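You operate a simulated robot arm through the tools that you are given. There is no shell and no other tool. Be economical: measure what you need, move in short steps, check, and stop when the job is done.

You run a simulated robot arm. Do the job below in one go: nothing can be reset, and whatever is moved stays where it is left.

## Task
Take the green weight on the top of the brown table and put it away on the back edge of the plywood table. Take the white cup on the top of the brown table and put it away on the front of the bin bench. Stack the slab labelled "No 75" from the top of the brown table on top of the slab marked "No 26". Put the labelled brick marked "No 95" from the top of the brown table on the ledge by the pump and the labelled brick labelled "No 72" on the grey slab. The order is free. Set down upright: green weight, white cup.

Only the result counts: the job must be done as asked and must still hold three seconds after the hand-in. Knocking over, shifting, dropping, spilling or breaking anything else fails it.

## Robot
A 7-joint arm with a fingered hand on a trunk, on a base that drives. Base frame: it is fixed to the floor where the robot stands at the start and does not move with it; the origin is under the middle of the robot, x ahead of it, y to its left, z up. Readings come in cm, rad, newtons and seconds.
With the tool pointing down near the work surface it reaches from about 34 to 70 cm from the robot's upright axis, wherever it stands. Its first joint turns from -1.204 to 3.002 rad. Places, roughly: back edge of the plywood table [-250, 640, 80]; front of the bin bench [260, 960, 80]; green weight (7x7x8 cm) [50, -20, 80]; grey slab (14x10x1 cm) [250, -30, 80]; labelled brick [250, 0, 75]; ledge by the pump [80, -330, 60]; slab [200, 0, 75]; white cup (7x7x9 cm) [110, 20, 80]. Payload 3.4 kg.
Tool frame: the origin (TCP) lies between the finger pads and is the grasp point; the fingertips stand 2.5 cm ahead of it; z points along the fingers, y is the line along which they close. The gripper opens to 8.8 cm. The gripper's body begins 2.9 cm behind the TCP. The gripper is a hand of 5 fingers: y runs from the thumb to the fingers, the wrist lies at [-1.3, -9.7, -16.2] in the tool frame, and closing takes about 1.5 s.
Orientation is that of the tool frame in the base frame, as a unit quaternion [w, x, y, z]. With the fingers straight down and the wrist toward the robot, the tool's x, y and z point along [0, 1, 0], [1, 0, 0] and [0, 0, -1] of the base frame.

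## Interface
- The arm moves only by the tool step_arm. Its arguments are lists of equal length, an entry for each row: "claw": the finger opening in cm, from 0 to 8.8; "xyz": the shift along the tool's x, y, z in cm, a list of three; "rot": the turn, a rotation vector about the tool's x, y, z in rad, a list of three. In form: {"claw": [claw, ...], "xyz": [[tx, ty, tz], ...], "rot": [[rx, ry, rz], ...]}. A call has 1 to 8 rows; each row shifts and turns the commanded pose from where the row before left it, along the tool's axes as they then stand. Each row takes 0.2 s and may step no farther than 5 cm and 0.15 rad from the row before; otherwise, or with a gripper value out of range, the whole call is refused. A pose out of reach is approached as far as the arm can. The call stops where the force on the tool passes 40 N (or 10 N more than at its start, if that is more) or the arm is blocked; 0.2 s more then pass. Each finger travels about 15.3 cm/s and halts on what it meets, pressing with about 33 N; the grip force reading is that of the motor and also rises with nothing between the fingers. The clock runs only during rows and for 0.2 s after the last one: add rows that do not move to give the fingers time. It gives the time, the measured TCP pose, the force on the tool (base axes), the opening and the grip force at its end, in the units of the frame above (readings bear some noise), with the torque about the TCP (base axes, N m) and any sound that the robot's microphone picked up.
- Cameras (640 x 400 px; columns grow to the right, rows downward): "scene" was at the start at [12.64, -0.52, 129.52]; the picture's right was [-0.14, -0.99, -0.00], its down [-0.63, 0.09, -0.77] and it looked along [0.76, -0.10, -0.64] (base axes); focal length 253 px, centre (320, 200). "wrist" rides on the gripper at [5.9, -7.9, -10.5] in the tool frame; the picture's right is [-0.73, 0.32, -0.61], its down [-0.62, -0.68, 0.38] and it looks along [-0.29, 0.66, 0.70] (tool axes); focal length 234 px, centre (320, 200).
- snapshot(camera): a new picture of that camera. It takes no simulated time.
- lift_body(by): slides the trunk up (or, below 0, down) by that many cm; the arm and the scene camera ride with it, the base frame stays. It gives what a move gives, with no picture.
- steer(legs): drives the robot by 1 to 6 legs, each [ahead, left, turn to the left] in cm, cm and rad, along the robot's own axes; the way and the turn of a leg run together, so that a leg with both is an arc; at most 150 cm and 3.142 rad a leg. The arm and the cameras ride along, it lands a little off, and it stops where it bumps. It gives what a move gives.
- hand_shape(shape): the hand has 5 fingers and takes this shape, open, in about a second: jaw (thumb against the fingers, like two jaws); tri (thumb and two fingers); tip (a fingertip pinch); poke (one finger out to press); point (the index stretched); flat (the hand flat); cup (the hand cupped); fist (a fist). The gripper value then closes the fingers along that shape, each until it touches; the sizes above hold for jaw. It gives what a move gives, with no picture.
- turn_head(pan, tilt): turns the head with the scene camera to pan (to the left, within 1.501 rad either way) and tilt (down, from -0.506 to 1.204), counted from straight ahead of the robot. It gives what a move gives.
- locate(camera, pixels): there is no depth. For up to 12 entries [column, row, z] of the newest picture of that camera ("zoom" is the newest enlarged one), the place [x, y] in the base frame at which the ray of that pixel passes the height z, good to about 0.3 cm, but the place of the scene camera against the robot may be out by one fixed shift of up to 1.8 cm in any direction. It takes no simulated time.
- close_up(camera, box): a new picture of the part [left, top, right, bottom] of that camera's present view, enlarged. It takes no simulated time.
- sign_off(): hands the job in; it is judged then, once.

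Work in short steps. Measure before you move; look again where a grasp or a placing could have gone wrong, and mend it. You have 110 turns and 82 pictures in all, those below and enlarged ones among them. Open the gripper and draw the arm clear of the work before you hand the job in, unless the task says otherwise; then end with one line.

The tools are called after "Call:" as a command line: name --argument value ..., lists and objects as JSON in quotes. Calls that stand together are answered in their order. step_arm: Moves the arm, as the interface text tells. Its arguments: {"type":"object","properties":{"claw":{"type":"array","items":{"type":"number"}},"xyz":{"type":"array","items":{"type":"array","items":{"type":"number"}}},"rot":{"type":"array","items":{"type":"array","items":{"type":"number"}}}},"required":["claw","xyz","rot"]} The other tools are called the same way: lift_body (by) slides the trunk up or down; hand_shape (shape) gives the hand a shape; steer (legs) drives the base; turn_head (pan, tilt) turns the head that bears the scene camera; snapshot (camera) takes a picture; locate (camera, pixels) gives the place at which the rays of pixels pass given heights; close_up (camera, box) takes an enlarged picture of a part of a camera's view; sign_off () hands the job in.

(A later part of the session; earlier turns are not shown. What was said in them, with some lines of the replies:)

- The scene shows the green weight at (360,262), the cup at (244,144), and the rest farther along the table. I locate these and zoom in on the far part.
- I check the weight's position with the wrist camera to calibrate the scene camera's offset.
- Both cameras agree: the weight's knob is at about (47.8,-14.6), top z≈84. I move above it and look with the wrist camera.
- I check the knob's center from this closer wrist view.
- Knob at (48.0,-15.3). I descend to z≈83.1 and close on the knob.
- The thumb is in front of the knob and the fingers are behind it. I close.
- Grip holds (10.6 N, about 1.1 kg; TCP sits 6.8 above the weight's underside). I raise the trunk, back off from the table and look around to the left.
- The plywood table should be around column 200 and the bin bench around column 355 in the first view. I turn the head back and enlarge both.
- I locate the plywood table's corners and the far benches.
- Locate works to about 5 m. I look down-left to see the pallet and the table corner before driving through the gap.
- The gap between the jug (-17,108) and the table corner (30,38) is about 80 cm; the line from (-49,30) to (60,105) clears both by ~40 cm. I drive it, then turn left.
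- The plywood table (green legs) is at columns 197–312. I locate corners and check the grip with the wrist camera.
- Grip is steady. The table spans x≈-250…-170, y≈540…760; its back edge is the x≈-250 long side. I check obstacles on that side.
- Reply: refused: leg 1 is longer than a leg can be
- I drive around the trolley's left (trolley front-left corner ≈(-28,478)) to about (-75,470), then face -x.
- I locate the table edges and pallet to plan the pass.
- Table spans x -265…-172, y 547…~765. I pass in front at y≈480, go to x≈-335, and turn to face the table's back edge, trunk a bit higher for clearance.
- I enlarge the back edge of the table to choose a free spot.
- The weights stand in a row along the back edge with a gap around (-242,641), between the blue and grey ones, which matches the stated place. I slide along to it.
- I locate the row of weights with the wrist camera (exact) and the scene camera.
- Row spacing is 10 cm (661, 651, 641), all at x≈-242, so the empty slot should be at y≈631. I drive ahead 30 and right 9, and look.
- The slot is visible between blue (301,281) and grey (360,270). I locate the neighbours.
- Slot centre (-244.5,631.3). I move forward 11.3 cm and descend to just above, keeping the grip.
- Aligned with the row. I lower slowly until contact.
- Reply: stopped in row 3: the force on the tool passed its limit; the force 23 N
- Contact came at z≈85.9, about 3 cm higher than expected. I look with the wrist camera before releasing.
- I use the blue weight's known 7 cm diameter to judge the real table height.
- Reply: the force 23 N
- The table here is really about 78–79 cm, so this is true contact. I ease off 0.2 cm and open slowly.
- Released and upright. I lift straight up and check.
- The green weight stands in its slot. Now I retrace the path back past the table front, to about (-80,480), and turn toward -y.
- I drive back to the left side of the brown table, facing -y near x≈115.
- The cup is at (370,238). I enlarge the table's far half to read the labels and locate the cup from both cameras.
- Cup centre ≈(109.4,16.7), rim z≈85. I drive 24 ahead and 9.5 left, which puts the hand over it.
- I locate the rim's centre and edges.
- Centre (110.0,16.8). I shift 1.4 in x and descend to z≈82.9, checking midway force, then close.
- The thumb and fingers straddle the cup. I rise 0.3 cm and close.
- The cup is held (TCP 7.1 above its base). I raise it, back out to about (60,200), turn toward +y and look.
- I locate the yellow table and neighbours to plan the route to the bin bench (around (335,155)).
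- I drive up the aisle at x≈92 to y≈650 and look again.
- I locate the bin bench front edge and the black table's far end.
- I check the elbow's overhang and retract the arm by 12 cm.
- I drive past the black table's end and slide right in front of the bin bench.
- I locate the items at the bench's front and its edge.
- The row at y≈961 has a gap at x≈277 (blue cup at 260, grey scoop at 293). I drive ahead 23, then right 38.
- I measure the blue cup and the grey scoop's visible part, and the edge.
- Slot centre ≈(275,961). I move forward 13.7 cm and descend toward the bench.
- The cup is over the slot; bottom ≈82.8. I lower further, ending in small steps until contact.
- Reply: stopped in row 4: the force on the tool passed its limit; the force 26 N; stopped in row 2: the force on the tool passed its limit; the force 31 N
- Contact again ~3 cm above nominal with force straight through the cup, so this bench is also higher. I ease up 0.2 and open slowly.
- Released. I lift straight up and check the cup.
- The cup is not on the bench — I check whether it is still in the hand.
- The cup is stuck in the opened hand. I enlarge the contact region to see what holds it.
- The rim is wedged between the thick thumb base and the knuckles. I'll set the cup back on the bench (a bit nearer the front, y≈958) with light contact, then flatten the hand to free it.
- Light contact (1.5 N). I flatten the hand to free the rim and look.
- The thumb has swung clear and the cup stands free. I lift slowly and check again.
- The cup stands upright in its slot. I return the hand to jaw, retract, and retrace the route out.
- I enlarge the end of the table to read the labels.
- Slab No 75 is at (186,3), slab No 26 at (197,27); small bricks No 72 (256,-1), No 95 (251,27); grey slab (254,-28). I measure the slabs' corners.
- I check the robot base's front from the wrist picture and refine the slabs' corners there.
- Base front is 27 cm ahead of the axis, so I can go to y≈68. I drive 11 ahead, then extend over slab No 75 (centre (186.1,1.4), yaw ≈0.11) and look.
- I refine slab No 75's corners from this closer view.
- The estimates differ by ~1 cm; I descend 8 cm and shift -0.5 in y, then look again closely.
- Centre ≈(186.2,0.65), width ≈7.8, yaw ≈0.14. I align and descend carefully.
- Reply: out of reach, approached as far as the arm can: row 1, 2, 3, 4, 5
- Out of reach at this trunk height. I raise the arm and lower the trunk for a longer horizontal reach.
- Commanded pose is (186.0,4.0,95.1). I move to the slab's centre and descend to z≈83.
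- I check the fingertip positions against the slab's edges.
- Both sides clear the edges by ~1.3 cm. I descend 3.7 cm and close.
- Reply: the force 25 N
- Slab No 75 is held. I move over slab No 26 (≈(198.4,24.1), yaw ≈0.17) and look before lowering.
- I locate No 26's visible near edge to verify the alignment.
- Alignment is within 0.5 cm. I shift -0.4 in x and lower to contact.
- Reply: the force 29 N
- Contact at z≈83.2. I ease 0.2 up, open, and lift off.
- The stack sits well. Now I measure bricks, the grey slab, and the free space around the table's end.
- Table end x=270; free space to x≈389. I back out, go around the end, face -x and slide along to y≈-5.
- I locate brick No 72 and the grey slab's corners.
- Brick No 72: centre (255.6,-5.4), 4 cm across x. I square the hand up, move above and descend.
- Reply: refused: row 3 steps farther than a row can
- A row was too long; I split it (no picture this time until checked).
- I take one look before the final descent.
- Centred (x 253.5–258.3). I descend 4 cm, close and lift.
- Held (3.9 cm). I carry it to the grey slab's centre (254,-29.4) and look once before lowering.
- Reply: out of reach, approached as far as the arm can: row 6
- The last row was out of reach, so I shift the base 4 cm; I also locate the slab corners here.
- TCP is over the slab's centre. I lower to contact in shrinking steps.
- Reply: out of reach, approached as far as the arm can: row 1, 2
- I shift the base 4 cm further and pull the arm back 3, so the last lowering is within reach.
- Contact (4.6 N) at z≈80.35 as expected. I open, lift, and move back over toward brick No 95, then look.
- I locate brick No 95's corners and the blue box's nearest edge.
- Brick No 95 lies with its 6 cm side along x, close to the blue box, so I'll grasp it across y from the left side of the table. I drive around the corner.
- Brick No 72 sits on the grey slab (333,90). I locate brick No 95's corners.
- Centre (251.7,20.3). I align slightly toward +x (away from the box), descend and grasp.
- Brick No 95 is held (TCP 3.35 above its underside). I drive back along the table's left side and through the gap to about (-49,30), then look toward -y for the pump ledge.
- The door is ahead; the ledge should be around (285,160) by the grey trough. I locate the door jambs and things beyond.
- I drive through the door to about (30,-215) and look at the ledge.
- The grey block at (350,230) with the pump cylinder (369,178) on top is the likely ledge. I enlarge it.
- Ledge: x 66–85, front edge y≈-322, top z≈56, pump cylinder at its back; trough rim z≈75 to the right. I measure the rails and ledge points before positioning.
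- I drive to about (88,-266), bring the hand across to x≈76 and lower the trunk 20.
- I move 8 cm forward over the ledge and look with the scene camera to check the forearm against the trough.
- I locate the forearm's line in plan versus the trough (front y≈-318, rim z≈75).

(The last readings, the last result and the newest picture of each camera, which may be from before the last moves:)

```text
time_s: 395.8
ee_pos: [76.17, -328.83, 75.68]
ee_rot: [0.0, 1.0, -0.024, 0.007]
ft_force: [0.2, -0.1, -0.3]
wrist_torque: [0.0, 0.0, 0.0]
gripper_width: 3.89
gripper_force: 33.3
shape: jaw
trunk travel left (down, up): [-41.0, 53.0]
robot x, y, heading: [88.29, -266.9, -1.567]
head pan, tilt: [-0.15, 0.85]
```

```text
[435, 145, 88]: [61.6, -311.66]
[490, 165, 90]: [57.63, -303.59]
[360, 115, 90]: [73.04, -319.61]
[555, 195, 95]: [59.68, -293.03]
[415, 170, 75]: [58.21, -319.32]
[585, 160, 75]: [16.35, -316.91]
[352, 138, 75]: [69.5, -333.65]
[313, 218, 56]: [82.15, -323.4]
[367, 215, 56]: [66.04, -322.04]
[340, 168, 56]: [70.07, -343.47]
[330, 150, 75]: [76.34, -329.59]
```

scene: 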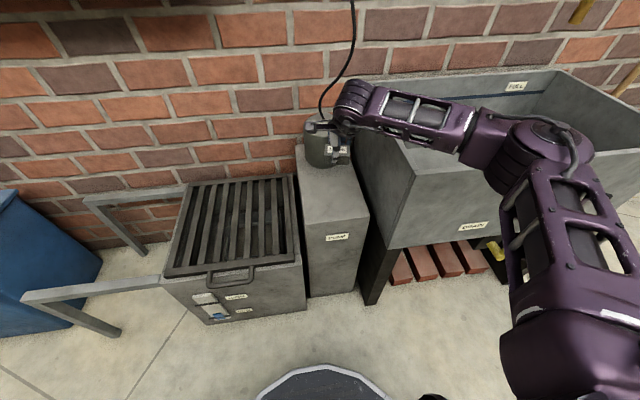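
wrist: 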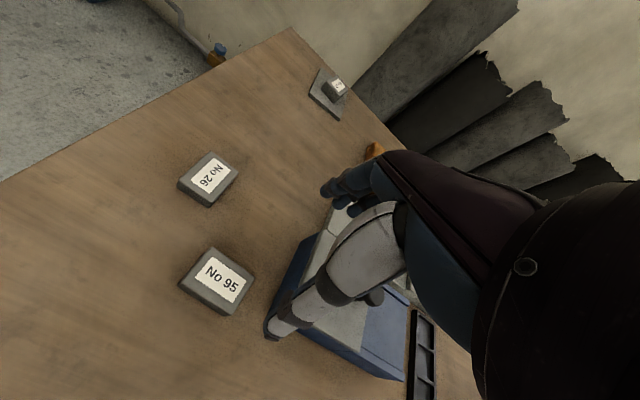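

The forearm passes close to the trough's corner, so I shift the base 14 cm to +x, bring the hand back, and yaw it 0.45 rad so the wrist swings away from the trough.

Call:
steer --legs '[[0, 14, 0]]'

Call:
step_arm --claw '[2, 2, 2, 2, 2, 2]' --xyz '[[-4.2, 0, 0], [-4.2, 0, 0], [-4, 0, 0], [0, 0, 0], [0, 0, 0], [0, 0, 0]]' --rot '[[0, 0, 0], [0, 0, 0], [0, 0, 0], [0, 0, 0.15], [0, 0, 0.15], [0, 0, 0.15]]'

```text
time_s: 397.2
ee_pos: [90.48, -328.77, 75.68]
ee_rot: [-0.001, 1.0, -0.025, 0.007]
ft_force: [1.0, -0.4, -1.4]
wrist_torque: [-0.02, -0.06, -0.01]
gripper_width: 3.91
gripper_force: 33.0
shape: jaw
trunk travel left (down, up): [-41.0, 53.0]
robot x, y, heading: [102.49, -267.14, -1.567]
head pan, tilt: [-0.15, 0.85]
```

```text
time_s: 398.6
ee_pos: [78.03, -328.1, 75.42]
ee_rot: [-0.003, 0.968, -0.249, 0.008]
ft_force: [-0.6, 0.1, -1.2]
wrist_torque: [-0.05, 0.01, 0.0]
gripper_width: 3.88
gripper_force: 33.0
shape: jaw
trunk travel left (down, up): [-41.0, 53.0]
robot x, y, heading: [102.25, -267.0, -1.566]
head pan, tilt: [-0.15, 0.85]
```

I lower 9 cm (brick underside ≈63, above the ledge at 56) and check the forearm's clearance.

Call:
step_arm --claw '[2, 2, 2]' --xyz '[[0, 0, 3], [0, 0, 3], [0, 0, 3]]' --rot '[[0, 0, 0], [0, 0, 0], [0, 0, 0]]'

Call:
snapshot --camera "scene"

```text
time_s: 399.4
ee_pos: [78.09, -328.13, 66.5]
ee_rot: [-0.003, 0.969, -0.248, 0.007]
ft_force: [0.0, -0.8, -1.9]
wrist_torque: [-0.01, 0.03, 0.02]
gripper_width: 3.88
gripper_force: 32.2
shape: jaw
trunk travel left (down, up): [-41.0, 53.0]
robot x, y, heading: [102.48, -266.96, -1.568]
head pan, tilt: [-0.15, 0.85]
```

```text
1 pictures are left
```

scene: 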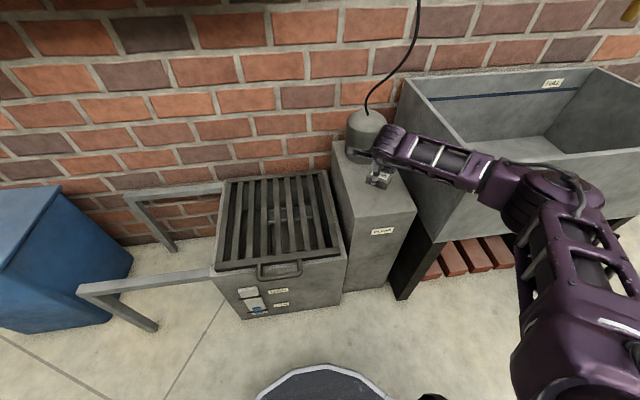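

Call:
locate --camera "scene" --pixels '[[440, 180, 78], [440, 180, 84], [480, 193, 88], [425, 140, 85], [470, 150, 90], [500, 200, 90], [416, 210, 56], [341, 232, 56], [357, 160, 56], [380, 188, 63]]'

```text
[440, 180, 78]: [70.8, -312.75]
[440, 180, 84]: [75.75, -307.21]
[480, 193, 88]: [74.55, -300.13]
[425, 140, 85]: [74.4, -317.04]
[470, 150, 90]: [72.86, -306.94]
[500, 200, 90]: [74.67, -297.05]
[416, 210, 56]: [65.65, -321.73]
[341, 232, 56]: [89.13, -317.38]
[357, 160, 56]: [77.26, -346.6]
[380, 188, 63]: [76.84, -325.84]
```

The forearm now stays at x>70, clear of the trough (x<62). I lower to contact.

Call:
step_arm --claw '[2, 2, 2, 2, 2]' --xyz '[[0, 0, 2.5], [0, 0, 2], [0, 0, 0.7], [0, 0, 0.5], [0, 0, 0.4]]' --rot '[[0, 0, 0], [0, 0, 0], [0, 0, 0], [0, 0, 0], [0, 0, 0]]'

Call:
step_arm --claw '[2, 2, 2, 2, 2]' --xyz '[[0, 0, 0.4], [0, 0, 0.4], [0, 0, 0.3], [0, 0, 0.3], [0, 0, 0]]' --rot '[[0, 0, 0], [0, 0, 0], [0, 0, 0], [0, 0, 0], [0, 0, 0]]'

```text
time_s: 400.6
ee_pos: [78.21, -328.17, 60.21]
ee_rot: [-0.003, 0.969, -0.248, 0.007]
ft_force: [0.1, 0.1, -1.3]
wrist_torque: [0.01, 0.02, 0.02]
gripper_width: 3.9
gripper_force: 33.5
shape: jaw
trunk travel left (down, up): [-41.0, 53.0]
robot x, y, heading: [102.26, -267.04, -1.568]
head pan, tilt: [-0.15, 0.85]
```

```text
time_s: 401.8
ee_pos: [78.31, -328.17, 59.16]
ee_rot: [0.0, 0.969, -0.248, 0.008]
ft_force: [-0.3, -1.8, 9.1]
wrist_torque: [-0.03, 0.07, 0.06]
gripper_width: 3.94
gripper_force: 33.1
shape: jaw
trunk travel left (down, up): [-41.0, 53.0]
robot x, y, heading: [102.5, -267.5, -1.569]
head pan, tilt: [-0.15, 0.85]
```

Contact at z≈59.2, matching the ledge at ~56. I ease 0.1, open, and lift clear.

Call:
step_arm --claw '[3.8, 4.4, 5.2, 6.5, 8.8, 8.8, 8.8]' --xyz '[[0, 0, -0.1], [0, 0, 0], [0, 0, 0], [0, 0, 0], [0, 0, 0], [0, 0, 0], [0, 0, 0]]' --rot '[[0, 0, 0], [0, 0, 0], [0, 0, 0], [0, 0, 0], [0, 0, 0], [0, 0, 0], [0, 0, 0]]'

Call:
step_arm --claw '[8.8, 8.8, 8.8, 8.8, 8.8, 8.8]' --xyz '[[0, 0, -1.5], [0, 0, -4], [0, 0, -5], [0, 0, -5], [0, 0, -5], [0, 0, -4]]' --rot '[[0, 0, 0], [0, 0, 0], [0, 0, 0], [0, 0, 0], [0, 0, 0], [0, 0, 0]]'

Call:
steer --legs '[[-30, 0, 0]]'

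Call:
snapshot --camera "scene"

```text
time_s: 403.4
ee_pos: [78.4, -328.09, 59.03]
ee_rot: [-0.002, 0.969, -0.247, 0.007]
ft_force: [-0.2, 0.3, 0.1]
wrist_torque: [-0.01, -0.04, -0.02]
gripper_width: 8.81
gripper_force: 0.1
shape: jaw
trunk travel left (down, up): [-41.0, 53.0]
robot x, y, heading: [102.64, -266.67, -1.564]
head pan, tilt: [-0.15, 0.85]
```

```text
time_s: 404.8
ee_pos: [78.04, -328.16, 83.78]
ee_rot: [-0.002, 0.969, -0.248, 0.007]
ft_force: [0.1, 0.8, -0.3]
wrist_torque: [0.0, 0.02, 0.01]
gripper_width: 8.79
gripper_force: 0.0
shape: jaw
trunk travel left (down, up): [-41.0, 53.0]
robot x, y, heading: [102.57, -267.07, -1.567]
head pan, tilt: [-0.15, 0.85]
```

```text
time_s: 406.8
ee_pos: [77.63, -297.7, 83.71]
ee_rot: [-0.001, 0.968, -0.251, 0.007]
ft_force: [0.8, 0.9, 1.2]
wrist_torque: [-0.02, -0.03, -0.05]
gripper_width: 8.78
gripper_force: 0.1
shape: jaw
trunk travel left (down, up): [-41.0, 53.0]
robot x, y, heading: [102.88, -237.04, -1.575]
head pan, tilt: [-0.15, 0.85]
```

```text
0 pictures are left
```

scene: 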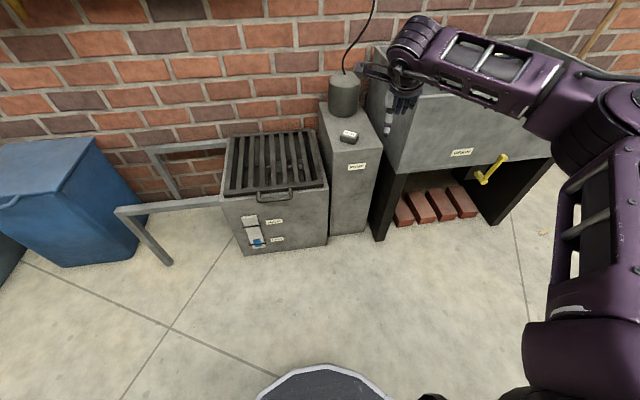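

The brick No 95 rests on the ledge in front of the pump (348,136), the hand is open and the arm is clear. All five placements are done, so I hand the job in.

Call:
sign_off

```text
The job is handed in.
```

All five items are where you asked, the hand is open and the arm is clear; the job is handed in. The green weight and white cup both stand upright, the weight about 1–2 cm off the line of its row. The cup first stuck in the hand and came off the bench with it, so I set it down a second time.
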